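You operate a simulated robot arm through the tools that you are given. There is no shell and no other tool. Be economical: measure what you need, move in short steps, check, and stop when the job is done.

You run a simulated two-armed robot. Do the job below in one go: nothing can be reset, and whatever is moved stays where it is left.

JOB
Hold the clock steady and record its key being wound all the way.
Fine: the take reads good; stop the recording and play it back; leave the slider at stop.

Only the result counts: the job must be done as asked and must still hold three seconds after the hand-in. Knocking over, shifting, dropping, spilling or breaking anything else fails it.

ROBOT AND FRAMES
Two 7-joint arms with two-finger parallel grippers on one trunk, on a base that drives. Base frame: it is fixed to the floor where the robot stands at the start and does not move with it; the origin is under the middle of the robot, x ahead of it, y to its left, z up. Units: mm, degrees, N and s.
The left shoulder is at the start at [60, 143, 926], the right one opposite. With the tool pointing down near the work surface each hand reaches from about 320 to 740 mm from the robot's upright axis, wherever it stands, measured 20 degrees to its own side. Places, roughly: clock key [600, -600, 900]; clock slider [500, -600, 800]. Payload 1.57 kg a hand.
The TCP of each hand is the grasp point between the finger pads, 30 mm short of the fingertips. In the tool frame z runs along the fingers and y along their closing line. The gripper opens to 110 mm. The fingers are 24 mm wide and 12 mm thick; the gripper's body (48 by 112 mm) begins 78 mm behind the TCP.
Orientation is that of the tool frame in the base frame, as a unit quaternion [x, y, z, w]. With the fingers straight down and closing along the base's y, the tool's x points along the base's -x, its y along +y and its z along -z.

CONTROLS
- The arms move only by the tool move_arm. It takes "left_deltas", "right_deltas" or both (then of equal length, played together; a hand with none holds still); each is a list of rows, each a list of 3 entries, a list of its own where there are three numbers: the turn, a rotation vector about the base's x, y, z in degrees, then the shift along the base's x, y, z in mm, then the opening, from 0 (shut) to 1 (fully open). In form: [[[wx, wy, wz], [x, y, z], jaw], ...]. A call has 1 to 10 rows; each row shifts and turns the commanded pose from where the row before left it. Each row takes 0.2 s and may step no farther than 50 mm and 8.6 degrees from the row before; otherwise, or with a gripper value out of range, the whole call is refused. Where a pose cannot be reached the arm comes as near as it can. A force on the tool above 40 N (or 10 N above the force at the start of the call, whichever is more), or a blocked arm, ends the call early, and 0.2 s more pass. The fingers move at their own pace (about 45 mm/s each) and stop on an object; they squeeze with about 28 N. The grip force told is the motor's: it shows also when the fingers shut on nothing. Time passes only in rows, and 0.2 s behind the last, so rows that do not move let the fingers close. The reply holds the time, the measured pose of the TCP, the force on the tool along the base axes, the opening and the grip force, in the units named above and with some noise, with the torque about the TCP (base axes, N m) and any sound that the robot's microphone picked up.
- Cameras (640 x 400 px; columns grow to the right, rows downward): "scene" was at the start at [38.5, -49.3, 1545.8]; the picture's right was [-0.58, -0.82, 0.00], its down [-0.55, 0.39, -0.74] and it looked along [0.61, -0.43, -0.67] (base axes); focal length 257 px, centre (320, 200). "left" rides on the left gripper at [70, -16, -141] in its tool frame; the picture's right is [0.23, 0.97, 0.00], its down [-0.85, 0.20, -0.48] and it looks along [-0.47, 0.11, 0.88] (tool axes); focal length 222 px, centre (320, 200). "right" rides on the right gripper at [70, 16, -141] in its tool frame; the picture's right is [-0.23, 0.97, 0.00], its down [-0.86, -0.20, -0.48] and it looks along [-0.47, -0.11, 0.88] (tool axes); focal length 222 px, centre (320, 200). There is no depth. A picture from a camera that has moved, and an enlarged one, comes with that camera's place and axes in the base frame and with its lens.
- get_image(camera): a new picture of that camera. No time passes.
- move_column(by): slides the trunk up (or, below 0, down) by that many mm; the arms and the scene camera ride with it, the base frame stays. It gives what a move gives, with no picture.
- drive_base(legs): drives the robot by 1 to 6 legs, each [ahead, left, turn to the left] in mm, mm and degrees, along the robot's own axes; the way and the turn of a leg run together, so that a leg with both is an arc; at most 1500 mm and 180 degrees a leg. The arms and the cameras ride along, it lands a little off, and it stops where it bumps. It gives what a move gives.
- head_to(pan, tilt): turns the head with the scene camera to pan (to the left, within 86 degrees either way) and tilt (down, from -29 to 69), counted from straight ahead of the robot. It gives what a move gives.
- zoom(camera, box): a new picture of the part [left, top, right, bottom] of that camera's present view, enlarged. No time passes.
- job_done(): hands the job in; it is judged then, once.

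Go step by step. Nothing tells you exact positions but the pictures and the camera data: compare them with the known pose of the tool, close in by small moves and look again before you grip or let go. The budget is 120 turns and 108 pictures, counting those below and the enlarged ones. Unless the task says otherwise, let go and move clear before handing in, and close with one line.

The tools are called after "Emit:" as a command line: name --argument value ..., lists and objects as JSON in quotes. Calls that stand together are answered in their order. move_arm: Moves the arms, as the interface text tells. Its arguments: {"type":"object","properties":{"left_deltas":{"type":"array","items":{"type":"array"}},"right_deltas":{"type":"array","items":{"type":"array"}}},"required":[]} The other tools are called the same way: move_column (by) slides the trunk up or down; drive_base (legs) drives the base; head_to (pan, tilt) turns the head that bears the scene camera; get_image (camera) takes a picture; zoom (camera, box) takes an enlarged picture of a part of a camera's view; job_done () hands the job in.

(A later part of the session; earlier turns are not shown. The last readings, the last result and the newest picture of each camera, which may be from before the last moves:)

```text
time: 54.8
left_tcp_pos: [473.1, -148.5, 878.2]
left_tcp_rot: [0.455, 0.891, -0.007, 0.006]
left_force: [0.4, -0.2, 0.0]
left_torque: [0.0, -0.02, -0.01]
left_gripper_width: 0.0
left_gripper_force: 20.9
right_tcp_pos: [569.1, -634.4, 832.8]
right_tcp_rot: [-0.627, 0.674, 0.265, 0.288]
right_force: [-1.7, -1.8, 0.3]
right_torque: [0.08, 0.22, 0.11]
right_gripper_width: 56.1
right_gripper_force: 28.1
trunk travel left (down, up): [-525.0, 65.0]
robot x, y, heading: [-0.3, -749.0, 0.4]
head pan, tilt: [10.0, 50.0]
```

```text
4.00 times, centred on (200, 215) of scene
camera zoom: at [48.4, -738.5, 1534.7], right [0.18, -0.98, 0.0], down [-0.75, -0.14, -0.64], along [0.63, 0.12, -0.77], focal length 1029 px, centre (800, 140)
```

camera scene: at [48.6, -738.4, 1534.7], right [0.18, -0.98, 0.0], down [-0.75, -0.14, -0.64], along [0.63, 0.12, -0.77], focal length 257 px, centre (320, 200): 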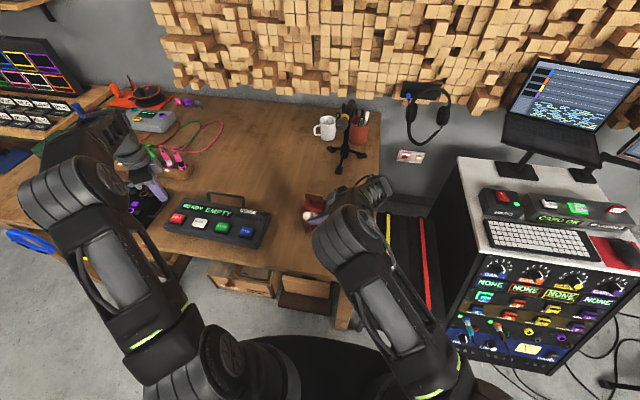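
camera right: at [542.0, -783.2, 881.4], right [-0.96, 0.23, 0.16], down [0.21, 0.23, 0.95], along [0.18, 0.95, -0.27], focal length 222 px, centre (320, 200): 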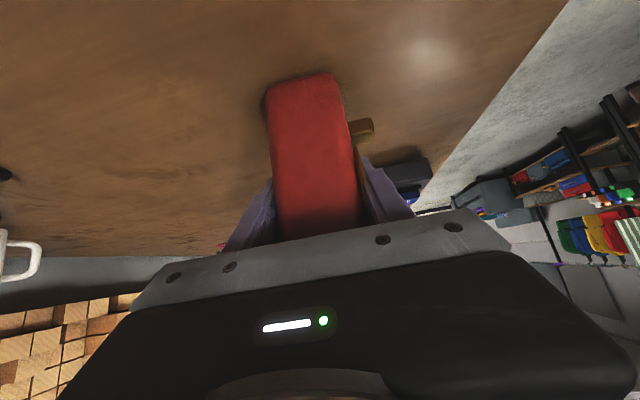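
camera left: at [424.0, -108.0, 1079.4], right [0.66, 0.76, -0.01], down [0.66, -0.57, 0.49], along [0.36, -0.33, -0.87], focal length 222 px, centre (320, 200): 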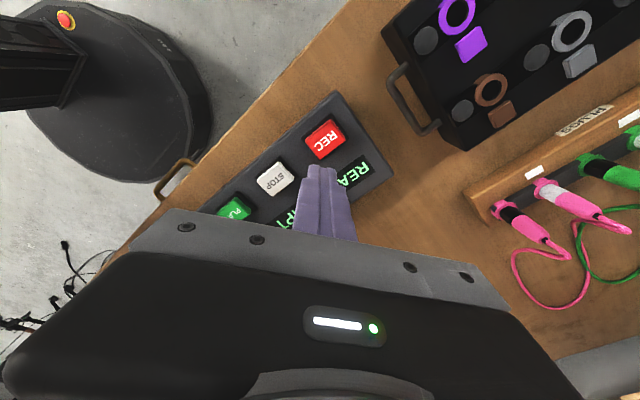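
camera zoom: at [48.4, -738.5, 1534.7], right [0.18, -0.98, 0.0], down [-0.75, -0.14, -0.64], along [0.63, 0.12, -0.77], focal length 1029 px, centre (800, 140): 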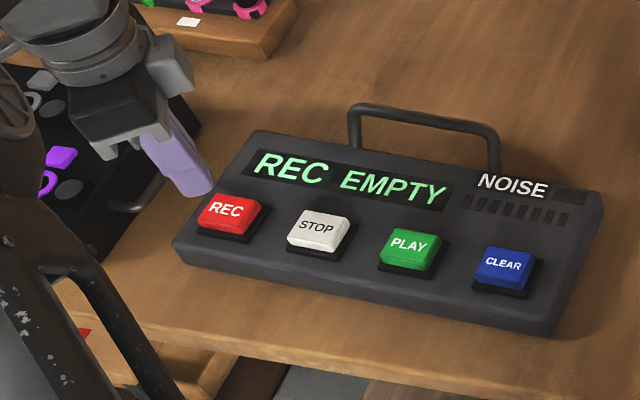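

Recording is running. Returning the left hand over the key.

Emit:
move_arm --left_deltas '[[[0, 0, -4], [10, -20, 50], 0], [[0, 0, -4], [10, -40, 50], 0], [[0, 0, -4], [10, -48, 7], 0.1], [[0, 0, -4], [10, -48, 0], 0.2], [[0, 0, -4], [10, -48, 0], 0.3], [[0, 0, -4], [10, -48, 0], 0.4], [[0, 0, -4], [10, -48, 0], 0.4], [[0, 0, -4], [10, -48, 0], 0.4], [[0, 0, -4], [10, -48, 0], 0.4], [[0, 0, -4], [8, -48, 0], 0.4]]'

Emit:
move_arm --left_deltas '[[[0, 0, 0], [0, -35, 0], 0.4], [[0, 0, 0], [0, 0, 0], 0.4]]'

Emit:
zoom --camera "left" --box '[260, 90, 390, 230]'

```text
refused: row 1 steps farther than a row can; nothing moved
```

```text
time: 55.4
left_tcp_pos: [472.6, -184.0, 877.6]
left_tcp_rot: [0.455, 0.89, -0.007, 0.006]
left_force: [0.6, -0.4, -0.1]
left_torque: [0.0, 0.03, -0.02]
left_gripper_width: 44.3
left_gripper_force: 0.1
right_tcp_pos: [569.2, -634.7, 833.0]
right_tcp_rot: [-0.627, 0.674, 0.265, 0.288]
right_force: [0.3, 1.2, 0.1]
right_torque: [0.15, 0.05, -0.05]
right_gripper_width: 55.9
right_gripper_force: 27.5
trunk travel left (down, up): [-525.0, 65.0]
robot x, y, heading: [1.5, -749.3, 0.2]
head pan, tilt: [10.0, 50.0]
```

```text
2.86 times, centred on (325, 160) of left
camera zoom: at [417.6, -135.3, 1017.7], right [0.66, 0.76, -0.01], down [0.66, -0.57, 0.49], along [0.36, -0.33, -0.87], focal length 635 px, centre (306, 314)
```

zoom: 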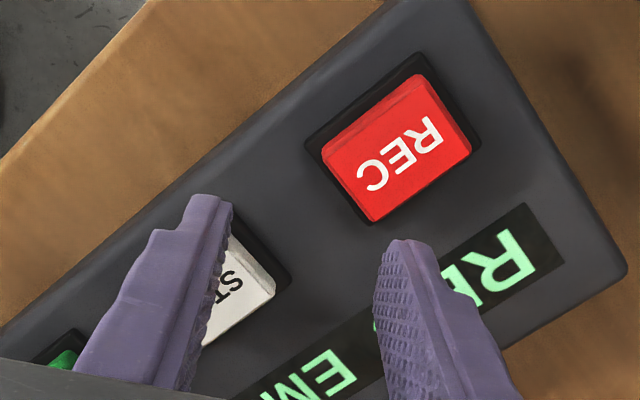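

The first call was refused for step size; no harm done. Re-sending with smaller rows.

Emit:
move_arm --left_deltas '[[[0, 0, -4], [5, 0, 40], 0.4], [[0, 0, -4], [5, 0, 40], 0.4], [[0, 0, -4], [5, -35, 25], 0.4], [[0, 0, -4], [5, -45, 0], 0.4], [[0, 0, -4], [5, -45, 0], 0.4], [[0, 0, -4], [8, -45, 0], 0.4], [[0, 0, -4], [10, -45, 0], 0.4], [[0, 0, -4], [15, -45, 0], 0.4], [[0, 0, -4], [15, -45, 0], 0.4], [[0, 0, -4], [15, -45, 0], 0.4]]'

Emit:
move_arm --left_deltas '[[[0, 0, 0], [8, -45, 0], 0.4], [[0, 0, 0], [2, -46, 0], 0.4], [[0, 0, 0], [0, 0, -15], 0.4], [[0, 0, 0], [0, 0, -15], 0.4], [[0, 0, 0], [0, 0, 0], 0.4]]'

Emit:
zoom --camera "left" --box '[260, 90, 390, 230]'

```text
time: 57.6
left_tcp_pos: [565.2, -536.0, 980.3]
left_tcp_rot: [0.732, 0.681, -0.007, 0.002]
left_force: [0.8, -0.7, -0.6]
left_torque: [0.0, 0.0, -0.01]
left_gripper_width: 43.7
left_gripper_force: 0.1
right_tcp_pos: [568.6, -634.3, 833.6]
right_tcp_rot: [-0.627, 0.674, 0.265, 0.288]
right_force: [-0.9, -2.7, -0.2]
right_torque: [0.0, 0.17, 0.05]
right_gripper_width: 56.2
right_gripper_force: 28.2
trunk travel left (down, up): [-525.0, 65.0]
robot x, y, heading: [0.2, -750.8, 0.6]
head pan, tilt: [10.0, 50.0]
```

```text
time: 58.8
left_tcp_pos: [573.0, -626.7, 948.5]
left_tcp_rot: [0.732, 0.682, -0.008, 0.003]
left_force: [-0.3, -0.6, 0.1]
left_torque: [-0.01, -0.02, -0.03]
left_gripper_width: 43.7
left_gripper_force: 0.0
right_tcp_pos: [568.2, -635.2, 834.0]
right_tcp_rot: [-0.626, 0.674, 0.264, 0.289]
right_force: [-0.3, -0.3, 0.5]
right_torque: [-0.04, 0.12, 0.0]
right_gripper_width: 56.0
right_gripper_force: 28.0
trunk travel left (down, up): [-525.0, 65.0]
robot x, y, heading: [5.4, -752.1, 0.5]
head pan, tilt: [10.0, 50.0]
```

```text
2.86 times, centred on (325, 160) of left
camera zoom: at [561.8, -553.4, 1089.3], right [0.99, 0.16, -0.01], down [0.14, -0.86, 0.49], along [0.07, -0.49, -0.87], focal length 635 px, centre (306, 314)
```

zoom: 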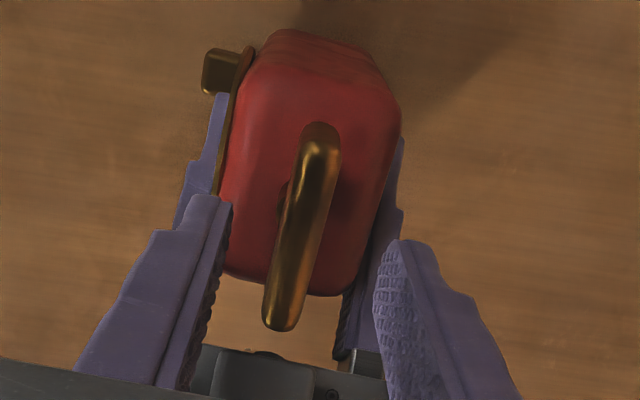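

Key still at (570,-627). Shift -2.5 mm in x, lower to 920 and grip.

Emit:
move_arm --left_deltas '[[[0, 0, 0], [-2.5, 0, -10], 0.4], [[0, 0, 0], [0, 0, -10], 0.4], [[0, 0, 0], [0, 0, -8], 0.4], [[0, 0, 0], [0, 0, 0], 0.3], [[0, 0, 0], [0, 0, 0], 0.2], [[0, 0, 0], [0, 0, 0], 0], [[0, 0, 0], [0, 0, 0], 0]]'

Emit:
zoom --camera "left" --box '[260, 90, 390, 230]'

```text
time: 60.4
left_tcp_pos: [569.8, -623.7, 923.0]
left_tcp_rot: [0.732, 0.681, -0.007, 0.004]
left_force: [3.7, -0.5, 0.2]
left_torque: [0.0, -0.16, 0.01]
left_gripper_width: 15.0
left_gripper_force: 26.8
right_tcp_pos: [569.2, -635.1, 833.6]
right_tcp_rot: [-0.627, 0.674, 0.265, 0.288]
right_force: [-2.7, -2.2, 1.3]
right_torque: [-0.03, -0.07, 0.06]
right_gripper_width: 56.1
right_gripper_force: 28.3
trunk travel left (down, up): [-525.0, 65.0]
robot x, y, heading: [1.7, -750.5, 0.5]
head pan, tilt: [10.0, 50.0]
```

```text
2.86 times, centred on (325, 160) of left
camera zoom: at [559.0, -551.5, 1063.5], right [0.99, 0.16, -0.01], down [0.14, -0.86, 0.49], along [0.07, -0.49, -0.87], focal length 635 px, centre (306, 314)
```

zoom: 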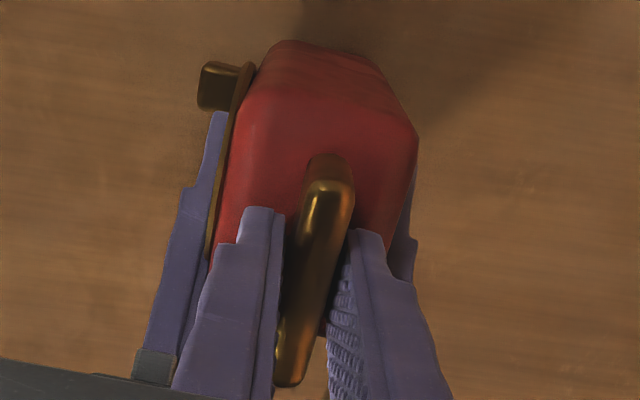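

The key is gripped (15 mm). Trial turn clockwise by 16°.

Emit:
move_arm --left_deltas '[[[0, 0, -5], [0, 0, 0], 0], [[0, 0, -5], [0, 0, 0], 0], [[0, 0, -6], [0, 0, 0], 0]]'

```text
time: 61.2
left_tcp_pos: [569.1, -624.3, 921.0]
left_tcp_rot: [0.82, 0.573, -0.008, 0.002]
left_force: [-1.0, 2.4, 12.9]
left_torque: [0.25, -0.17, 0.01]
left_gripper_width: 15.0
left_gripper_force: 28.1
right_tcp_pos: [569.2, -633.8, 834.0]
right_tcp_rot: [-0.626, 0.675, 0.265, 0.289]
right_force: [1.4, 0.1, -0.1]
right_torque: [0.52, 0.36, -0.2]
right_gripper_width: 55.8
right_gripper_force: 27.9
trunk travel left (down, up): [-525.0, 65.0]
robot x, y, heading: [5.2, -750.2, 0.1]
head pan, tilt: [10.0, 50.0]
```

Emit:
move_arm --left_deltas '[[[0, 0, -6], [0, 0, 1], 0], [[0, 0, -6], [0, 0, 0], 0], [[0, 0, -6], [0, 0, 0], 0], [[0, 0, 0], [0, 0, 0], 0]]'

Emit:
zoom --camera "left" --box '[240, 70, 400, 230]'

Emit:
zoom --camera "scene" --box '[160, 150, 360, 250]'

```text
time: 62.2
left_tcp_pos: [569.4, -623.9, 922.7]
left_tcp_rot: [0.899, 0.437, -0.009, 0.0]
left_force: [-1.4, -1.3, 4.7]
left_torque: [0.02, -0.1, -0.04]
left_gripper_width: 14.9
left_gripper_force: 28.7
right_tcp_pos: [568.9, -635.4, 832.4]
right_tcp_rot: [-0.627, 0.674, 0.265, 0.288]
right_force: [1.2, 0.8, -0.4]
right_torque: [-0.03, 0.5, 0.0]
right_gripper_width: 56.0
right_gripper_force: 28.3
trunk travel left (down, up): [-525.0, 65.0]
robot x, y, heading: [3.2, -747.8, 0.2]
head pan, tilt: [10.0, 50.0]
```

```text
2.50 times, centred on (320, 150) of left
camera zoom: at [601.6, -558.1, 1063.4], right [0.91, -0.42, -0.01], down [-0.36, -0.79, 0.49], along [-0.22, -0.44, -0.87], focal length 555 px, centre (320, 325)
```

zoom: 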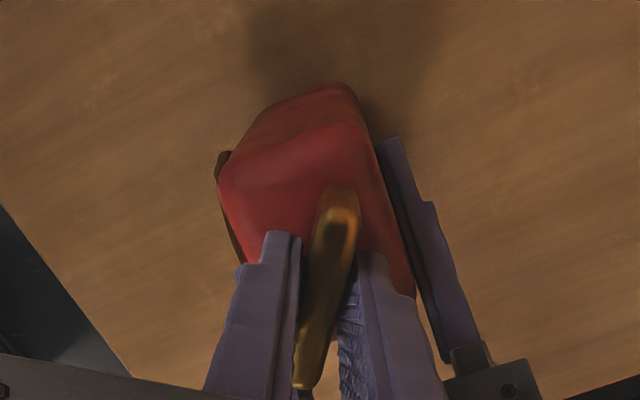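

```text
3.20 times, centred on (260, 200) of scene
camera zoom: at [48.3, -738.5, 1534.7], right [0.18, -0.98, 0.0], down [-0.75, -0.14, -0.64], along [0.63, 0.12, -0.77], focal length 823 px, centre (512, 200)
```

zoom: 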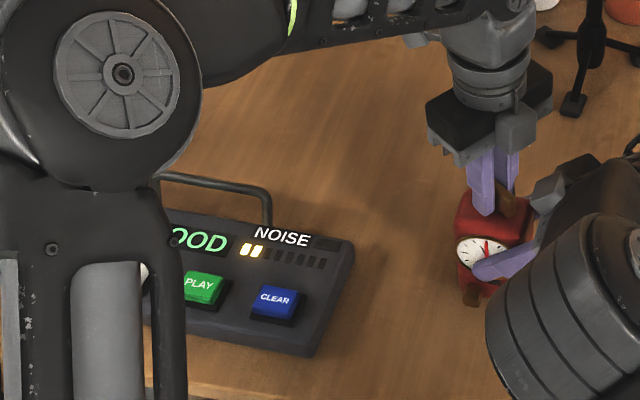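

The key turns and the display already shows "..OOD" with two noise bars. Continuing at the same gentle pace.

Emit:
move_arm --left_deltas '[[[0, 0, -5], [0, 0, 0], 0], [[0, 0, -5], [0, 0, 0], 0], [[0, 0, -5], [0, 0, 0], 0], [[0, 0, -5], [0, 0, 0], 0], [[0, 0, -5], [0, 0, 0], 0], [[0, 0, -5], [0, 0, 0], 0], [[0, 0, -5], [0, 0, 0], 0], [[0, 0, -5], [0, 0, 0], 0], [[0, 0, -5], [0, 0, 0], 0]]'

Emit:
zoom --camera "scene" --box '[160, 150, 360, 250]'

```text
time: 64.2
left_tcp_pos: [570.1, -624.1, 923.9]
left_tcp_rot: [0.998, 0.059, -0.009, -0.002]
left_force: [-5.1, -1.8, -0.3]
left_torque: [-0.16, 0.37, 0.01]
left_gripper_width: 15.2
left_gripper_force: 28.1
right_tcp_pos: [570.4, -633.9, 833.5]
right_tcp_rot: [-0.627, 0.674, 0.264, 0.289]
right_force: [5.4, 2.1, 3.3]
right_torque: [0.23, 0.06, -0.12]
right_gripper_width: 55.9
right_gripper_force: 28.1
trunk travel left (down, up): [-525.0, 65.0]
robot x, y, heading: [3.7, -751.8, 0.3]
head pan, tilt: [10.0, 50.0]
```

```text
3.20 times, centred on (260, 200) of scene
camera zoom: at [48.7, -738.3, 1534.8], right [0.18, -0.98, 0.0], down [-0.75, -0.14, -0.64], along [0.63, 0.12, -0.77], focal length 823 px, centre (512, 200)
```

zoom: 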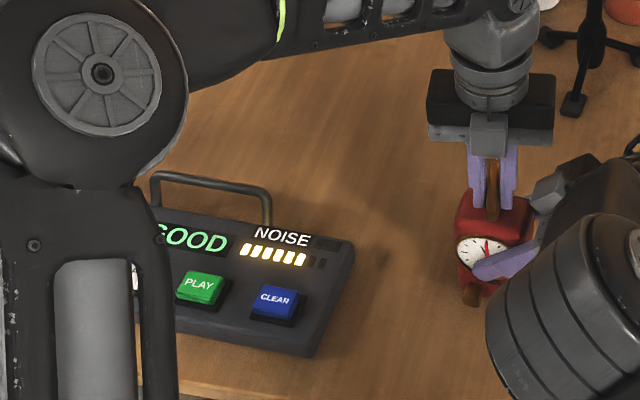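

Noise rose to 6 of 8 bars; I pause to see whether that is momentary.

Emit:
move_arm --left_deltas '[[[0, 0, 0], [0, 0, 0], 0], [[0, 0, 0], [0, 0, 0], 0], [[0, 0, 0], [0, 0, 0], 0]]'

Emit:
zoom --camera "scene" --box '[160, 150, 360, 250]'

Emit:
zoom --camera "left" --box '[220, 50, 420, 230]'

```text
time: 65.0
left_tcp_pos: [569.7, -623.3, 923.8]
left_tcp_rot: [0.998, 0.06, -0.009, -0.003]
left_force: [-6.5, -1.1, 0.7]
left_torque: [-0.08, 0.31, 0.04]
left_gripper_width: 15.1
left_gripper_force: 27.8
right_tcp_pos: [569.7, -635.2, 833.8]
right_tcp_rot: [-0.626, 0.674, 0.265, 0.289]
right_force: [7.7, 0.3, 2.0]
right_torque: [0.28, 0.34, -0.14]
right_gripper_width: 56.0
right_gripper_force: 28.1
trunk travel left (down, up): [-525.0, 65.0]
robot x, y, heading: [3.0, -751.8, 0.3]
head pan, tilt: [10.0, 50.0]
```

```text
3.20 times, centred on (260, 200) of scene
camera zoom: at [48.7, -738.3, 1534.7], right [0.18, -0.98, 0.0], down [-0.75, -0.14, -0.64], along [0.63, 0.12, -0.77], focal length 823 px, centre (512, 200)
```

zoom: 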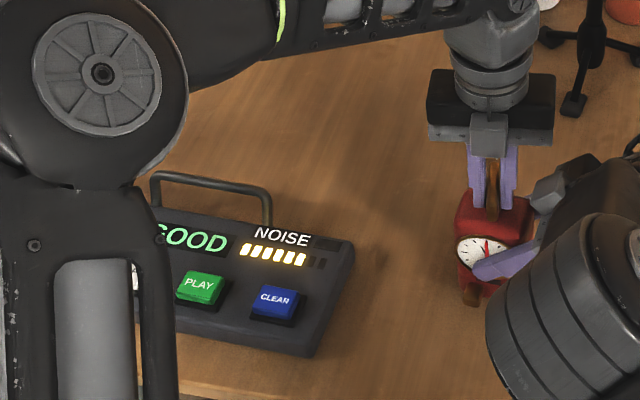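

```text
2.22 times, centred on (320, 140) of left
camera zoom: at [639.2, -600.1, 1063.5], right [0.34, -0.94, -0.01], down [-0.82, -0.3, 0.49], along [-0.46, -0.16, -0.87], focal length 494 px, centre (320, 333)
```

zoom: 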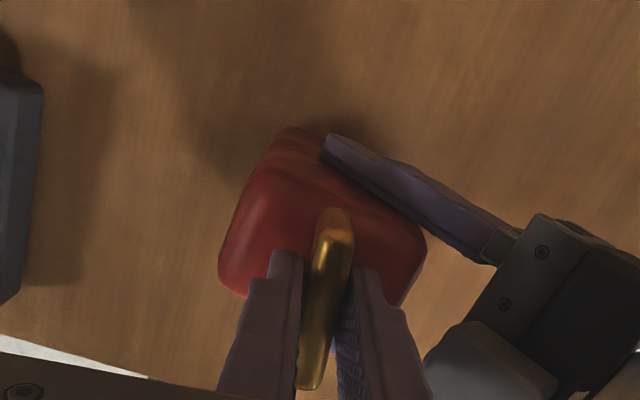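

The bars hold at 6, so noise accumulates. I'll go much slower, easing the sideways load too, and watch whether it still grows.

Emit:
move_arm --left_deltas '[[[0, 0, -1], [-0.5, 0, 0], 0], [[0, 0, -1], [-0.5, 0, 0], 0], [[0, 0, -1], [-0.5, 0, 0], 0], [[0, 0, -1], [0, 0, 0], 0], [[0, 0, -1], [0, 0, 0], 0], [[0, 0, -1], [0, 0, 0], 0], [[0, 0, -1], [0, 0, 0], 0], [[0, 0, -1], [0, 0, 0], 0], [[0, 0, -1], [0, 0, 0], 0], [[0, 0, -1], [0, 0, 0], 0]]'

Emit:
zoom --camera "scene" --box '[160, 150, 360, 250]'

```text
time: 67.2
left_tcp_pos: [568.3, -622.7, 924.4]
left_tcp_rot: [1.0, -0.026, -0.007, -0.003]
left_force: [11.5, 0.5, 0.0]
left_torque: [0.0, -0.44, -0.01]
left_gripper_width: 15.3
left_gripper_force: 28.5
right_tcp_pos: [568.4, -633.1, 833.1]
right_tcp_rot: [-0.626, 0.674, 0.264, 0.289]
right_force: [-13.2, 2.0, 3.1]
right_torque: [0.4, -0.27, 0.05]
right_gripper_width: 55.9
right_gripper_force: 28.5
trunk travel left (down, up): [-525.0, 65.0]
robot x, y, heading: [-1.7, -751.1, 0.1]
head pan, tilt: [10.0, 50.0]
```

```text
3.20 times, centred on (260, 200) of scene
camera zoom: at [48.1, -738.2, 1534.8], right [0.18, -0.98, 0.0], down [-0.75, -0.14, -0.64], along [0.63, 0.12, -0.77], focal length 823 px, centre (512, 200)
```

zoom: 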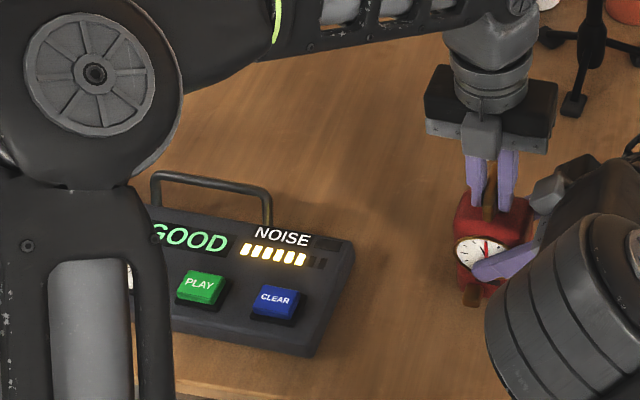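

Still 6 bars after 10° more at slow speed. Correcting the small sideways offset and carrying on slowly.

Emit:
move_arm --left_deltas '[[[0, 0, -1], [0.4, 0, 0], 0], [[0, 0, -1], [0.4, 0, 0], 0], [[0, 0, -1.3], [0, 0, 0], 0], [[0, 0, -1.3], [0, 0, 0], 0], [[0, 0, -1.3], [0, 0, 0], 0], [[0, 0, -1.3], [0, 0, 0], 0], [[0, 0, -1.3], [0, 0, 0], 0], [[0, 0, -1.3], [0, 0, 0], 0], [[0, 0, -1.3], [0, 0, 0], 0], [[0, 0, -1.3], [0, 0, 0], 0]]'

Emit:
zoom --camera "scene" --box '[160, 150, 360, 250]'

```text
time: 69.4
left_tcp_pos: [569.4, -622.6, 924.2]
left_tcp_rot: [0.991, -0.136, -0.007, -0.005]
left_force: [5.0, 1.5, 1.5]
left_torque: [-0.15, -0.54, 0.03]
left_gripper_width: 15.2
left_gripper_force: 28.2
right_tcp_pos: [570.1, -634.7, 833.6]
right_tcp_rot: [-0.626, 0.674, 0.264, 0.288]
right_force: [-7.3, -0.9, 0.0]
right_torque: [0.36, 0.29, 0.07]
right_gripper_width: 55.9
right_gripper_force: 28.1
trunk travel left (down, up): [-525.0, 65.0]
robot x, y, heading: [2.0, -755.3, 0.6]
head pan, tilt: [10.0, 50.0]
```

```text
3.20 times, centred on (260, 200) of scene
camera zoom: at [48.2, -738.3, 1534.7], right [0.18, -0.98, 0.0], down [-0.75, -0.14, -0.64], along [0.63, 0.12, -0.77], focal length 823 px, centre (512, 200)
```

zoom: 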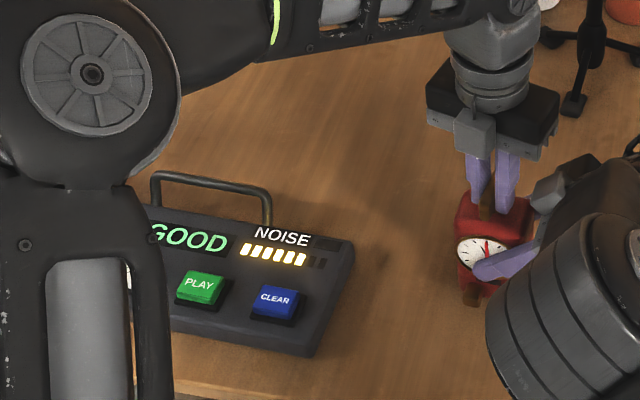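

Noise doesn't grow when slow, so speed was the cause. Continuing at ~1.8°/row.

Emit:
move_arm --left_deltas '[[[0, 0, -1.5], [0.3, 0, 0], 0], [[0, 0, -1.7], [0, 0, 0], 0], [[0, 0, -1.8], [0, 0, 0], 0], [[0, 0, -1.8], [0, 0, 0], 0], [[0, 0, -1.8], [0, 0, 0], 0], [[0, 0, -1.8], [0, 0, 0], 0], [[0, 0, -1.8], [0, 0, 0], 0], [[0, 0, -1.8], [0, 0, 0], 0], [[0, 0, -1.8], [0, 0, 0], 0], [[0, 0, -1.8], [0, 0, 0], 0]]'

Emit:
move_arm --left_deltas '[[[0, 0, -1.8], [0, 0, 0], 0], [[0, 0, -1.8], [0, 0, 0], 0], [[0, 0, -1.8], [0, 0, 0], 0], [[0, 0, -1.8], [0, 0, 0], 0], [[0, 0, -1.8], [0, 0, 0], 0], [[0, 0, -1.8], [0, 0, 0], 0], [[0, 0, -1.8], [0, 0, 0], 0], [[0, 0, -1.8], [0, 0, 0], 0], [[0, 0, -1.8], [0, 0, 0], 0], [[0, 0, -1.8], [0, 0, 0], 0]]'

Emit:
zoom --camera "scene" --box '[160, 150, 360, 250]'

```text
time: 71.6
left_tcp_pos: [569.7, -623.0, 924.0]
left_tcp_rot: [0.959, -0.285, -0.007, -0.004]
left_force: [1.3, 2.2, -2.9]
left_torque: [0.06, -0.14, 0.0]
left_gripper_width: 15.1
left_gripper_force: 27.6
right_tcp_pos: [569.3, -634.7, 832.8]
right_tcp_rot: [-0.626, 0.674, 0.265, 0.289]
right_force: [-1.4, -2.7, 2.3]
right_torque: [0.23, -0.03, 0.02]
right_gripper_width: 55.7
right_gripper_force: 28.0
trunk travel left (down, up): [-525.0, 65.0]
robot x, y, heading: [2.1, -751.7, 0.1]
head pan, tilt: [10.0, 50.0]
```

```text
time: 72.5
left_tcp_pos: [565.5, -624.7, 922.8]
left_tcp_rot: [0.944, -0.331, 0.005, -0.013]
left_force: [2.1, 0.8, 7.3]
left_torque: [0.29, 0.68, 0.09]
left_gripper_width: 15.3
left_gripper_force: 27.7
left hand out of reach, approached as far as the arm can: row 3, 4
right_tcp_pos: [567.1, -635.4, 833.7]
right_tcp_rot: [-0.628, 0.673, 0.265, 0.286]
right_force: [-2.8, -0.9, 6.8]
right_torque: [-0.6, -0.31, 0.0]
right_gripper_width: 56.2
right_gripper_force: 28.1
trunk travel left (down, up): [-525.0, 65.0]
robot x, y, heading: [3.6, -754.2, 0.4]
head pan, tilt: [10.0, 50.0]
stopped in row 4 (left hand): the force on the tool passed its limit at 47 N (the readings are from after the stop); the commanded pose is now the measured one
```

```text
3.20 times, centred on (260, 200) of scene
camera zoom: at [47.7, -738.6, 1534.9], right [0.18, -0.98, 0.0], down [-0.75, -0.14, -0.64], along [0.63, 0.12, -0.77], focal length 823 px, centre (512, 200)
```

zoom: 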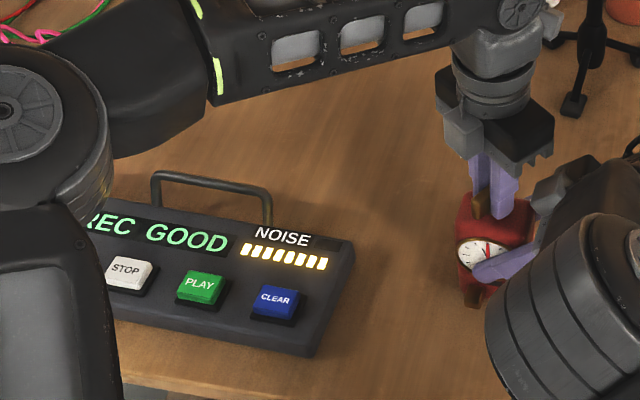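

The wrist hit its limit at about -219°, with 8 bars of noise but the take still reads GOOD. I release the key gently, lift, and swing back 180° for a second stroke.

Emit:
move_arm --left_deltas '[[[0, 0, 0], [0, 0, 0], 0.2], [[0, 0, 0], [0, 0, 0], 0.4], [[0, 0, 0], [0, 0, 0], 0.4], [[0, 0, 0], [0, 0, 10], 0.4], [[0, 0, 0], [0, 0, 20], 0.4], [[0, 0, 0], [0, 0, 25], 0.4]]'

Emit:
zoom --camera "scene" --box '[160, 150, 360, 250]'

Emit:
zoom --camera "left" --box '[220, 50, 420, 230]'

```text
time: 73.9
left_tcp_pos: [547.9, -637.5, 965.1]
left_tcp_rot: [0.944, -0.329, 0.006, -0.013]
left_force: [-0.5, -0.3, 1.0]
left_torque: [-0.02, 0.02, -0.01]
left_gripper_width: 43.8
left_gripper_force: 0.0
left hand out of reach, approached as far as the arm can: row 5, 6
right_tcp_pos: [566.6, -635.1, 832.8]
right_tcp_rot: [-0.628, 0.673, 0.266, 0.286]
right_force: [3.0, -1.9, 11.3]
right_torque: [-0.18, 0.18, 0.09]
right_gripper_width: 56.0
right_gripper_force: 28.4
trunk travel left (down, up): [-525.0, 65.0]
robot x, y, heading: [0.1, -748.2, 0.5]
head pan, tilt: [10.0, 50.0]
```

```text
3.20 times, centred on (260, 200) of scene
camera zoom: at [47.9, -738.7, 1534.8], right [0.18, -0.98, 0.0], down [-0.75, -0.14, -0.64], along [0.63, 0.12, -0.77], focal length 823 px, centre (512, 200)
```

zoom: 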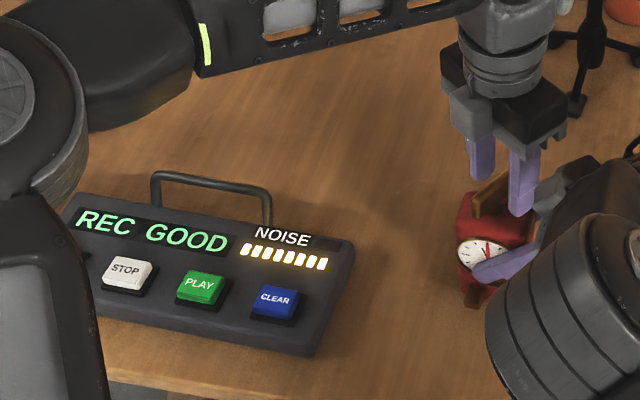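

```text
2.22 times, centred on (320, 140) of left
camera zoom: at [609.8, -670.6, 1107.2], right [-0.43, -0.9, -0.03], down [-0.8, 0.37, 0.47], along [-0.41, 0.22, -0.88], focal length 494 px, centre (320, 333)
```

zoom: 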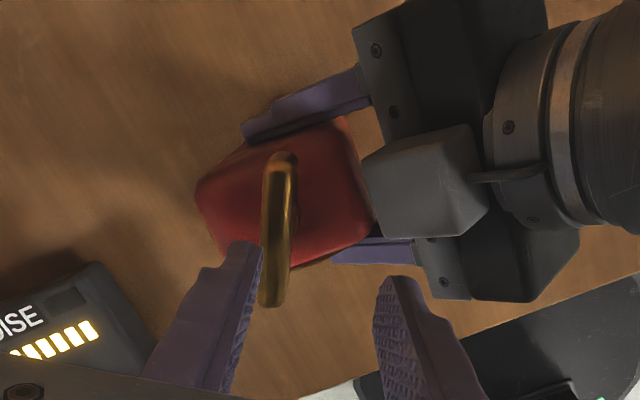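

The key stays where it was wound to and the take still reads GOOD. Swinging back 180° above the key.

Emit:
move_arm --left_deltas '[[[0, 0, 8.5], [5, 4, 0], 0.4], [[0, 0, 8.5], [5, 4, 0], 0.4], [[0, 0, 8.5], [5, 4, 0], 0.4], [[0, 0, 8.5], [3, 0, 0], 0.4], [[0, 0, 8.5], [0, 0, 0], 0.4], [[0, 0, 8.5], [0, 0, 0], 0.4], [[0, 0, 8.5], [0, 0, 0], 0.4], [[0, 0, 8.5], [0, 0, 0], 0.4], [[0, 0, 8.5], [0, 0, 0], 0.4], [[0, 0, 8.5], [0, 0, 0], 0.4]]'

Emit:
move_arm --left_deltas '[[[0, 0, 8.5], [0, 0, 0], 0.4], [[0, 0, 8.5], [0, 0, 0], 0.4], [[0, 0, 8.5], [0, 0, 0], 0.4], [[0, 0, 8.5], [0, 0, 0], 0.4], [[0, 0, 8.5], [0, 0, 0], 0.4], [[0, 0, 8.5], [0, 0, 0], 0.4], [[0, 0, 8.5], [0, 0, 0], 0.4], [[0, 0, 8.5], [0, 0, 0], 0.4], [[0, 0, 8.5], [0, 0, 0], 0.4], [[0, 0, 8.5], [0, 0, 0], 0.4]]'

Emit:
zoom --camera "left" --box '[220, 50, 420, 230]'

```text
time: 76.1
left_tcp_pos: [564.7, -623.2, 964.8]
left_tcp_rot: [0.919, 0.395, -0.005, -0.013]
left_force: [0.1, -0.3, -0.3]
left_torque: [0.05, 0.03, 0.0]
left_gripper_width: 43.8
left_gripper_force: 0.0
right_tcp_pos: [567.8, -635.7, 833.2]
right_tcp_rot: [-0.627, 0.674, 0.265, 0.287]
right_force: [2.3, -1.3, 12.1]
right_torque: [0.1, 0.2, 0.02]
right_gripper_width: 55.8
right_gripper_force: 27.6
trunk travel left (down, up): [-525.0, 65.0]
robot x, y, heading: [3.8, -751.5, 0.6]
head pan, tilt: [10.0, 50.0]
```

```text
time: 78.3
left_tcp_pos: [563.9, -623.9, 964.5]
left_tcp_rot: [0.411, 0.912, -0.013, -0.005]
left_force: [-0.1, -0.3, -0.5]
left_torque: [0.0, 0.01, 0.0]
left_gripper_width: 43.9
left_gripper_force: 0.1
right_tcp_pos: [567.1, -634.9, 831.8]
right_tcp_rot: [-0.628, 0.674, 0.265, 0.286]
right_force: [1.8, 0.0, 12.8]
right_torque: [0.13, 0.3, 0.01]
right_gripper_width: 56.0
right_gripper_force: 27.2
trunk travel left (down, up): [-525.0, 65.0]
robot x, y, heading: [2.3, -752.4, 0.1]
head pan, tilt: [10.0, 50.0]
```

```text
2.22 times, centred on (320, 140) of left
camera zoom: at [507.4, -580.2, 1106.6], right [0.58, 0.81, -0.03], down [0.72, -0.5, 0.47], along [0.37, -0.29, -0.88], focal length 494 px, centre (320, 333)
```

zoom: 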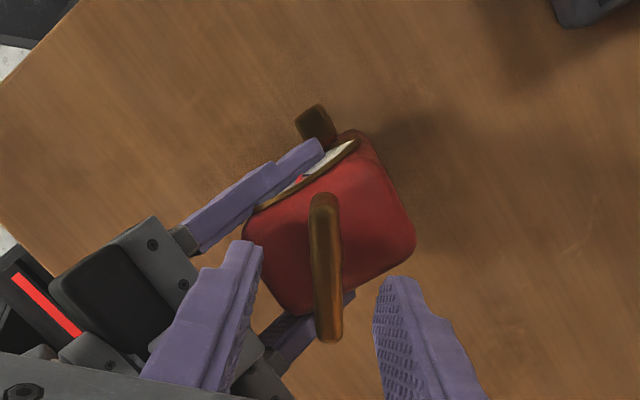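

Key now lies at about -35° and is centred near (567.5,-626). Trimming yaw +13°, lowering, and gripping gently.

Emit:
move_arm --left_deltas '[[[0, 0, 6.5], [2, -1, 0], 0.4], [[0, 0, 6.5], [2, -1, 0], 0.4], [[0, 0, 0], [0, 0, -12], 0.4], [[0, 0, 0], [0, 0, -12], 0.4], [[0, 0, 0], [0, 0, -10], 0.4], [[0, 0, 0], [0, 0, -7], 0.4], [[0, 0, 0], [0, 0, 0], 0.4]]'

Emit:
zoom --camera "left" --box '[220, 50, 420, 230]'

```text
time: 79.9
left_tcp_pos: [568.4, -627.1, 924.2]
left_tcp_rot: [0.306, 0.952, -0.013, -0.003]
left_force: [0.0, -0.5, 0.2]
left_torque: [0.01, 0.02, -0.04]
left_gripper_width: 44.2
left_gripper_force: 0.0
right_tcp_pos: [566.0, -635.2, 833.3]
right_tcp_rot: [-0.627, 0.674, 0.266, 0.287]
right_force: [0.9, -0.3, 11.7]
right_torque: [0.13, 0.29, 0.01]
right_gripper_width: 55.9
right_gripper_force: 28.0
trunk travel left (down, up): [-525.0, 65.0]
robot x, y, heading: [4.3, -749.0, 0.3]
head pan, tilt: [10.0, 50.0]
```

```text
2.22 times, centred on (320, 140) of left
camera zoom: at [503.1, -596.5, 1065.9], right [0.38, 0.92, -0.03], down [0.82, -0.33, 0.47], along [0.43, -0.2, -0.88], focal length 494 px, centre (320, 333)
```

zoom: 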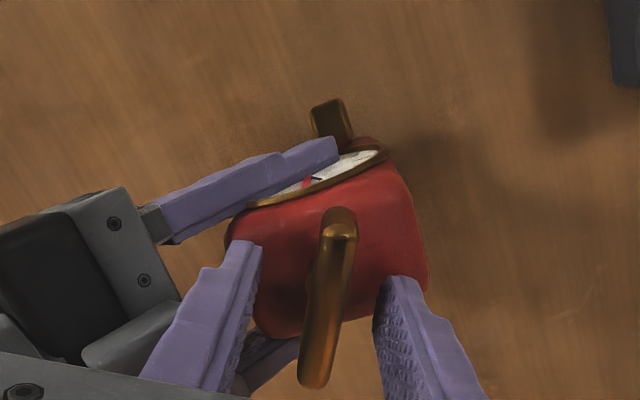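

Emit:
move_arm --left_deltas '[[[0, 0, 0], [0, 0, 0], 0.3], [[0, 0, 0], [0, 0, 0], 0.2], [[0, 0, 0], [0, 0, 0], 0.1], [[0, 0, 0], [0, 0, 0], 0], [[0, 0, 0], [0, 0, 0], 0]]'

Emit:
move_arm --left_deltas '[[[0, 0, -1.5], [0, 0, 0], 0], [[0, 0, -1.7], [0, 0, 0], 0], [[0, 0, -1.8], [0, 0, 0], 0], [[0, 0, -1.8], [0, 0, 0], 0], [[0, 0, -1.8], [0, 0, 0], 0], [[0, 0, -1.8], [0, 0, 0], 0], [[0, 0, -1.8], [0, 0, 0], 0], [[0, 0, -1.8], [0, 0, 0], 0]]'

Emit:
zoom --camera "scene" --box '[160, 150, 360, 250]'

```text
time: 81.1
left_tcp_pos: [569.5, -625.4, 925.6]
left_tcp_rot: [0.306, 0.952, -0.011, -0.002]
left_force: [11.7, 10.0, -0.8]
left_torque: [0.36, -0.46, -0.02]
left_gripper_width: 15.0
left_gripper_force: 27.6
right_tcp_pos: [567.5, -634.3, 832.5]
right_tcp_rot: [-0.628, 0.674, 0.265, 0.286]
right_force: [-7.7, -8.6, 15.9]
right_torque: [0.41, -0.39, 0.11]
right_gripper_width: 56.0
right_gripper_force: 27.7
trunk travel left (down, up): [-525.0, 65.0]
robot x, y, heading: [5.8, -750.8, 0.3]
head pan, tilt: [10.0, 50.0]
```

```text
time: 82.9
left_tcp_pos: [568.3, -624.9, 924.4]
left_tcp_rot: [0.419, 0.908, -0.011, -0.003]
left_force: [13.9, 12.5, 6.2]
left_torque: [0.66, -0.29, -0.02]
left_gripper_width: 15.2
left_gripper_force: 28.2
right_tcp_pos: [565.8, -634.8, 832.9]
right_tcp_rot: [-0.628, 0.674, 0.265, 0.286]
right_force: [-12.2, -10.1, 10.3]
right_torque: [0.12, -0.57, 0.11]
right_gripper_width: 55.7
right_gripper_force: 28.1
trunk travel left (down, up): [-525.0, 65.0]
robot x, y, heading: [-0.8, -752.2, 0.3]
head pan, tilt: [10.0, 50.0]
```

```text
3.20 times, centred on (260, 200) of scene
camera zoom: at [47.4, -738.2, 1534.9], right [0.18, -0.98, 0.0], down [-0.75, -0.14, -0.64], along [0.63, 0.12, -0.77], focal length 823 px, centre (512, 200)
```

zoom: 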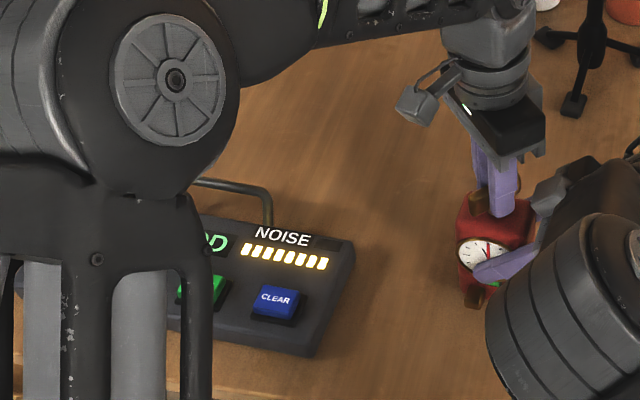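

A green light has appeared on the clock's window. Zooming in on it.

Emit:
zoom --camera "scene" --box '[295, 200, 335, 250]'

```text
8.00 times, centred on (315, 225) of scene
camera zoom: at [47.4, -738.2, 1534.9], right [0.18, -0.98, 0.0], down [-0.75, -0.14, -0.64], along [0.63, 0.12, -0.77], focal length 2057 px, centre (360, 0)
```

zoom: 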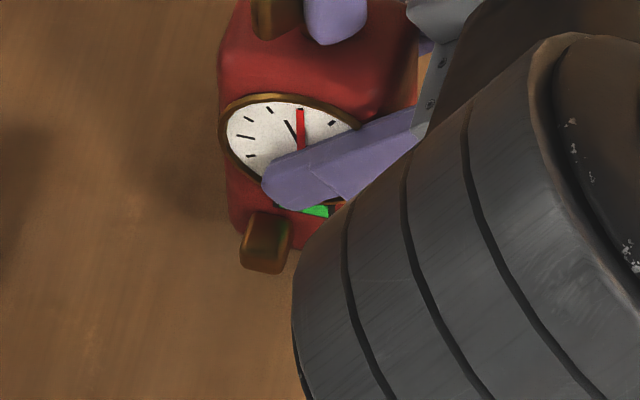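

The window is turning green. Continuing slowly, easing the sideways load by 1 mm, to see if it changes or the key stops.

Emit:
move_arm --left_deltas '[[[0, 0, -1.5], [0.5, 0.5, 0], 0], [[0, 0, -1.7], [0.5, 0.5, 0], 0], [[0, 0, -1.8], [0, 0, 0], 0], [[0, 0, -1.8], [0, 0, 0], 0], [[0, 0, -1.8], [0, 0, 0], 0], [[0, 0, -1.8], [0, 0, 0], 0], [[0, 0, -1.8], [0, 0, 0], 0], [[0, 0, -1.8], [0, 0, 0], 0], [[0, 0, -1.8], [0, 0, 0], 0], [[0, 0, -1.8], [0, 0, 0], 0]]'

Emit:
zoom --camera "scene" --box '[295, 200, 335, 250]'

```text
time: 85.1
left_tcp_pos: [569.2, -626.0, 924.6]
left_tcp_rot: [0.555, 0.832, -0.012, -0.006]
left_force: [-1.0, -1.9, 20.0]
left_torque: [0.07, -0.15, 0.01]
left_gripper_width: 15.2
left_gripper_force: 28.2
right_tcp_pos: [567.4, -635.7, 832.8]
right_tcp_rot: [-0.628, 0.673, 0.266, 0.287]
right_force: [1.8, 2.6, -7.5]
right_torque: [-0.71, 0.56, -0.06]
right_gripper_width: 55.9
right_gripper_force: 28.0
trunk travel left (down, up): [-525.0, 65.0]
robot x, y, heading: [1.6, -748.9, 0.3]
head pan, tilt: [10.0, 50.0]
```

```text
8.00 times, centred on (315, 225) of scene
camera zoom: at [47.7, -738.5, 1534.7], right [0.18, -0.98, 0.0], down [-0.75, -0.14, -0.64], along [0.63, 0.12, -0.77], focal length 2057 px, centre (360, 0)
```

zoom: 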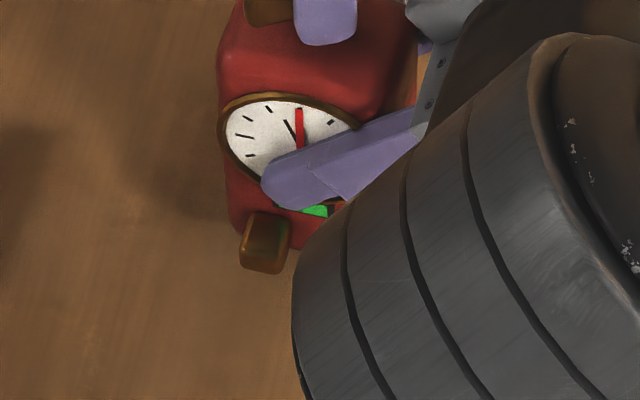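

Emit:
zoom --camera "left" --box '[220, 50, 420, 230]'

```text
2.22 times, centred on (320, 140) of left
camera zoom: at [529.7, -566.0, 1065.5], right [0.81, 0.58, -0.03], down [0.52, -0.71, 0.48], along [0.26, -0.4, -0.88], focal length 494 px, centre (320, 333)
```

zoom: 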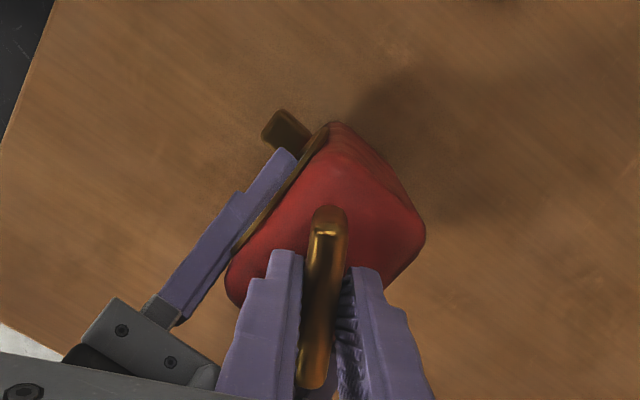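

The key still follows the gripper with no stop yet. Carry on.

Emit:
move_arm --left_deltas '[[[0, 0, -1.7], [0, 0, 0.7], 0], [[0, 0, -2], [0, 0, 0], 0], [[0, 0, -2], [0, 0, 0], 0], [[0, 0, -2], [0, 0, 0], 0], [[0, 0, -2], [0, 0, 0], 0], [[0, 0, -2], [0, 0, 0], 0], [[0, 0, -2], [0, 0, 0], 0], [[0, 0, -2], [0, 0, 0], 0], [[0, 0, -2], [0, 0, 0], 0], [[0, 0, -2], [0, 0, 0], 0]]'

Emit:
move_arm --left_deltas '[[[0, 0, -2], [0, 0, 0], 0], [[0, 0, -2], [0, 0, 0], 0], [[0, 0, -2], [0, 0, 0], 0], [[0, 0, -2], [0, 0, 0], 0], [[0, 0, -2], [0, 0, 0], 0], [[0, 0, -2], [0, 0, 0], 0]]'

Emit:
zoom --camera "scene" --box '[160, 150, 360, 250]'

```text
time: 87.3
left_tcp_pos: [569.3, -623.6, 924.4]
left_tcp_rot: [0.688, 0.725, -0.009, -0.008]
left_force: [-0.5, 0.3, 3.7]
left_torque: [0.54, -0.64, 1.09]
left_gripper_width: 21.0
left_gripper_force: 28.6
right_tcp_pos: [567.8, -635.2, 832.9]
right_tcp_rot: [-0.628, 0.673, 0.266, 0.286]
right_force: [-0.2, 4.4, 4.1]
right_torque: [0.31, 0.23, -0.99]
right_gripper_width: 56.1
right_gripper_force: 27.8
trunk travel left (down, up): [-525.0, 65.0]
robot x, y, heading: [1.5, -751.7, 0.3]
head pan, tilt: [10.0, 50.0]
```

```text
time: 88.7
left_tcp_pos: [569.3, -623.5, 925.6]
left_tcp_rot: [0.76, 0.65, -0.008, -0.01]
left_force: [3.8, 5.0, 0.5]
left_torque: [0.93, -0.8, 1.64]
left_gripper_width: 28.2
left_gripper_force: 27.5
right_tcp_pos: [567.2, -636.3, 831.8]
right_tcp_rot: [-0.627, 0.674, 0.265, 0.286]
right_force: [-2.5, -2.0, 10.4]
right_torque: [0.35, -0.21, -1.55]
right_gripper_width: 56.0
right_gripper_force: 27.9
trunk travel left (down, up): [-525.0, 65.0]
robot x, y, heading: [4.9, -753.2, 0.4]
head pan, tilt: [10.0, 50.0]
```

```text
3.20 times, centred on (260, 200) of scene
camera zoom: at [47.8, -738.3, 1534.8], right [0.18, -0.98, 0.0], down [-0.75, -0.14, -0.64], along [0.63, 0.12, -0.77], focal length 823 px, centre (512, 200)
```

zoom: 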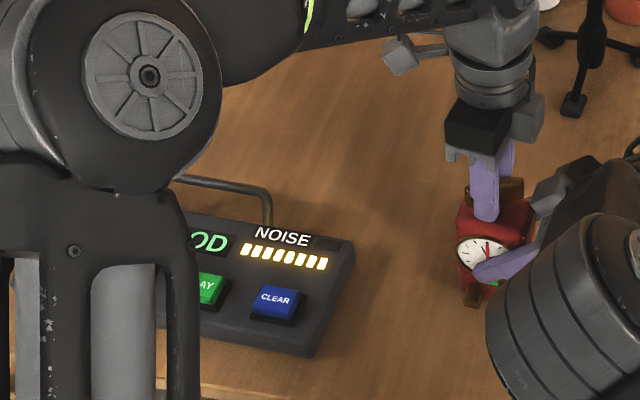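

The key has reached its hard stop (torque 1.6 N·m, jaws being pried), and the take still reads GOOD: wound all the way. Turning the hand back to relieve it, then opening and lifting.

Emit:
move_arm --left_deltas '[[[0, 0, 4], [0, 0, 0], 0], [[0, 0, 5], [0, 0, 0], 0], [[0, 0, 5], [0, 0, 0], 0], [[0, 0, 4], [0, 0, 0], 0.2], [[0, 0, 0], [0, 0, 0], 0.4], [[0, 0, 0], [0, 0, 0], 0.4], [[0, 0, 0], [0, 0, 15], 0.4], [[0, 0, 0], [0, 0, 25], 0.4], [[0, 0, 0], [0, 0, 20], 0.4]]'

Emit:
zoom --camera "left" --box '[220, 50, 420, 230]'

Emit:
zoom --camera "scene" --box '[160, 150, 360, 250]'

```text
time: 90.7
left_tcp_pos: [564.6, -626.1, 985.0]
left_tcp_rot: [0.649, 0.761, -0.01, -0.008]
left_force: [0.4, 1.1, -0.1]
left_torque: [-0.02, -0.05, 0.02]
left_gripper_width: 44.0
left_gripper_force: 0.1
right_tcp_pos: [567.5, -635.5, 831.6]
right_tcp_rot: [-0.628, 0.673, 0.266, 0.286]
right_force: [-0.2, -3.1, 2.3]
right_torque: [0.04, 0.04, 0.01]
right_gripper_width: 56.0
right_gripper_force: 27.8
trunk travel left (down, up): [-525.0, 65.0]
robot x, y, heading: [-2.7, -752.3, 0.3]
head pan, tilt: [10.0, 50.0]
```

```text
2.22 times, centred on (320, 140) of left
camera zoom: at [541.8, -560.1, 1126.4], right [0.93, 0.38, -0.03], down [0.34, -0.81, 0.47], along [0.16, -0.45, -0.88], focal length 494 px, centre (320, 333)
```

zoom: 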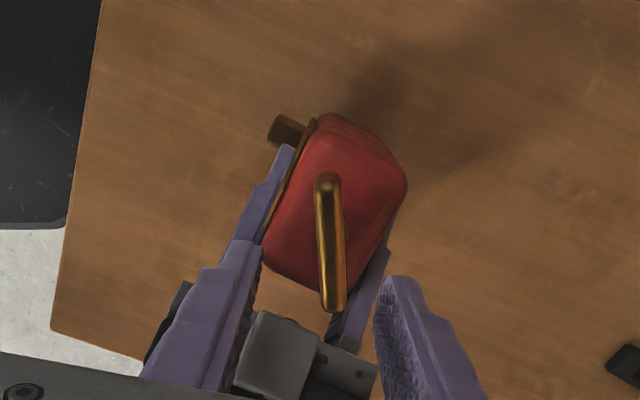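

```text
3.20 times, centred on (260, 200) of scene
camera zoom: at [48.3, -738.6, 1534.7], right [0.18, -0.98, 0.0], down [-0.75, -0.14, -0.64], along [0.63, 0.12, -0.77], focal length 823 px, centre (512, 200)
```

zoom: 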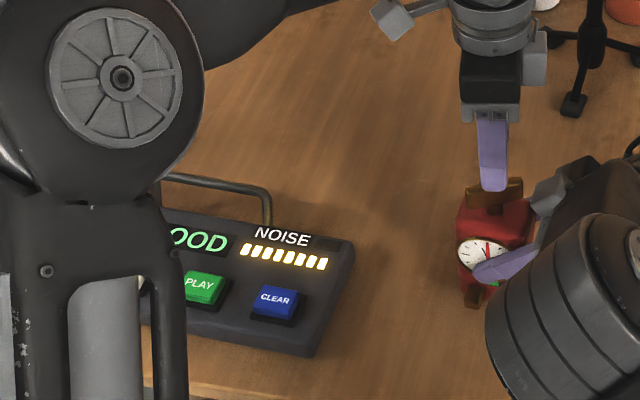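

The key stays at its stop and the take reads GOOD. Moving the left hand, jaws shut, over STOP at about (472,-232).

Emit:
move_arm --left_deltas '[[[0, 0, 3], [-5, 40, 0], 0.2], [[0, 0, 3], [-10, 45, 0], 0], [[0, 0, 3], [-10, 45, 0], 0], [[0, 0, 3], [-10, 45, 0], 0], [[0, 0, 3], [-10, 45, 0], 0], [[0, 0, 3], [-12, 45, 0], 0], [[0, 0, 3], [-12, 45, 0], 0], [[0, 0, 3], [-12, 45, -15], 0], [[0, 0, 3], [-11, 39, -25], 0], [[0, 0, 0], [0, 0, -30], 0]]'

Emit:
move_arm --left_deltas '[[[0, 0, 0], [0, 0, -20], 0], [[0, 0, 0], [0, 0, -20], 0], [[0, 0, 0], [0, 0, 0], 0]]'

Emit:
zoom --camera "left" --box '[200, 80, 400, 240]'

```text
time: 92.9
left_tcp_pos: [478.5, -227.4, 913.3]
left_tcp_rot: [0.453, 0.891, -0.012, -0.004]
left_force: [0.6, 0.0, 0.2]
left_torque: [0.0, 0.01, 0.0]
left_gripper_width: 0.0
left_gripper_force: 21.5
right_tcp_pos: [567.6, -635.2, 831.6]
right_tcp_rot: [-0.628, 0.674, 0.265, 0.285]
right_force: [0.4, 0.9, -2.8]
right_torque: [0.02, -0.01, -0.05]
right_gripper_width: 56.0
right_gripper_force: 27.8
trunk travel left (down, up): [-525.0, 65.0]
robot x, y, heading: [2.1, -752.9, 0.2]
head pan, tilt: [10.0, 50.0]
```

```text
time: 93.7
left_tcp_pos: [478.4, -230.8, 874.6]
left_tcp_rot: [0.454, 0.891, -0.012, -0.005]
left_force: [-0.1, 0.1, 0.0]
left_torque: [-0.02, 0.01, 0.02]
left_gripper_width: 0.0
left_gripper_force: 21.3
right_tcp_pos: [567.3, -635.0, 832.2]
right_tcp_rot: [-0.628, 0.674, 0.265, 0.285]
right_force: [-0.3, 0.3, -1.8]
right_torque: [0.04, 0.06, -0.01]
right_gripper_width: 55.7
right_gripper_force: 28.0
trunk travel left (down, up): [-525.0, 65.0]
robot x, y, heading: [0.9, -755.3, 0.2]
head pan, tilt: [10.0, 50.0]
```

```text
2.50 times, centred on (300, 160) of left
camera zoom: at [426.6, -181.6, 1016.0], right [0.65, 0.76, -0.03], down [0.67, -0.57, 0.47], along [0.34, -0.33, -0.88], focal length 555 px, centre (370, 300)
```

zoom: 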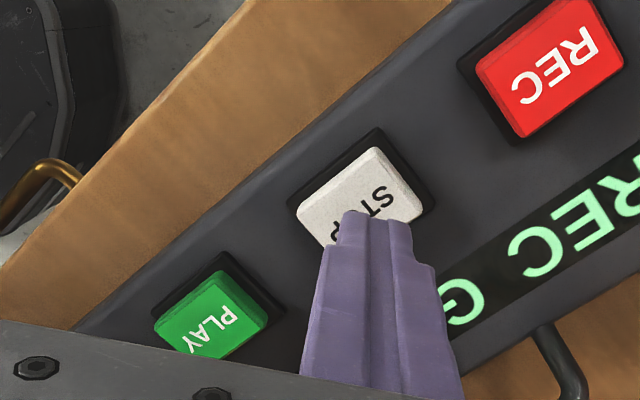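

STOP lies ~6 mm to the side; correcting and pressing to the same depth as REC.

Emit:
move_arm --left_deltas '[[[0, 0, 0], [-6, -3.5, -4], 0], [[0, 0, 0], [0, 0, -10], 0], [[0, 0, 0], [0, 0, -8], 0], [[0, 0, 0], [0, 0, -7], 0], [[0, 0, 0], [0, 0, -4], 0], [[0, 0, 0], [0, 0, -3], 0], [[0, 0, 0], [0, 0, -2.5], 0]]'

```text
time: 95.3
left_tcp_pos: [471.5, -234.6, 836.9]
left_tcp_rot: [0.453, 0.891, -0.012, -0.005]
left_force: [1.1, 0.6, 0.7]
left_torque: [0.0, 0.0, 0.03]
left_gripper_width: 0.0
left_gripper_force: 20.9
right_tcp_pos: [566.6, -635.5, 831.2]
right_tcp_rot: [-0.627, 0.674, 0.265, 0.286]
right_force: [-0.5, 1.0, -3.9]
right_torque: [-0.02, 0.02, 0.02]
right_gripper_width: 55.8
right_gripper_force: 28.2
trunk travel left (down, up): [-525.0, 65.0]
robot x, y, heading: [3.5, -752.2, 0.5]
head pan, tilt: [10.0, 50.0]
heard: click
```

Click. Lifting and reading the display.

Emit:
move_arm --left_deltas '[[[0, 0, 0], [0, 0, 15], 0], [[0, 0, 0], [0, 0, 25], 0], [[0, 0, 0], [0, 0, 0], 0]]'

Emit:
zoom --camera "scene" --box '[120, 170, 280, 260]'

```text
time: 96.1
left_tcp_pos: [471.9, -235.2, 878.4]
left_tcp_rot: [0.454, 0.891, -0.013, -0.006]
left_force: [-0.4, -1.6, 0.5]
left_torque: [-0.01, -0.01, -0.02]
left_gripper_width: 0.2
left_gripper_force: 21.2
right_tcp_pos: [568.1, -634.9, 832.1]
right_tcp_rot: [-0.628, 0.674, 0.265, 0.285]
right_force: [0.7, 0.0, -3.1]
right_torque: [-0.02, 0.02, -0.06]
right_gripper_width: 56.1
right_gripper_force: 28.5
trunk travel left (down, up): [-525.0, 65.0]
robot x, y, heading: [-0.8, -752.5, -0.0]
head pan, tilt: [10.0, 50.0]
```

```text
4.00 times, centred on (200, 215) of scene
camera zoom: at [48.8, -738.2, 1534.7], right [0.18, -0.98, 0.0], down [-0.75, -0.14, -0.64], along [0.63, 0.12, -0.77], focal length 1029 px, centre (800, 140)
```

zoom: 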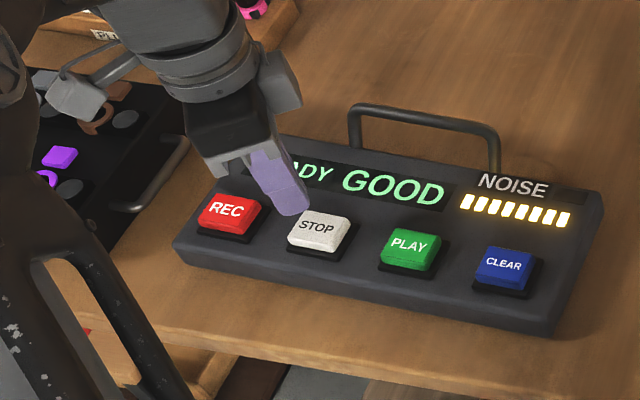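

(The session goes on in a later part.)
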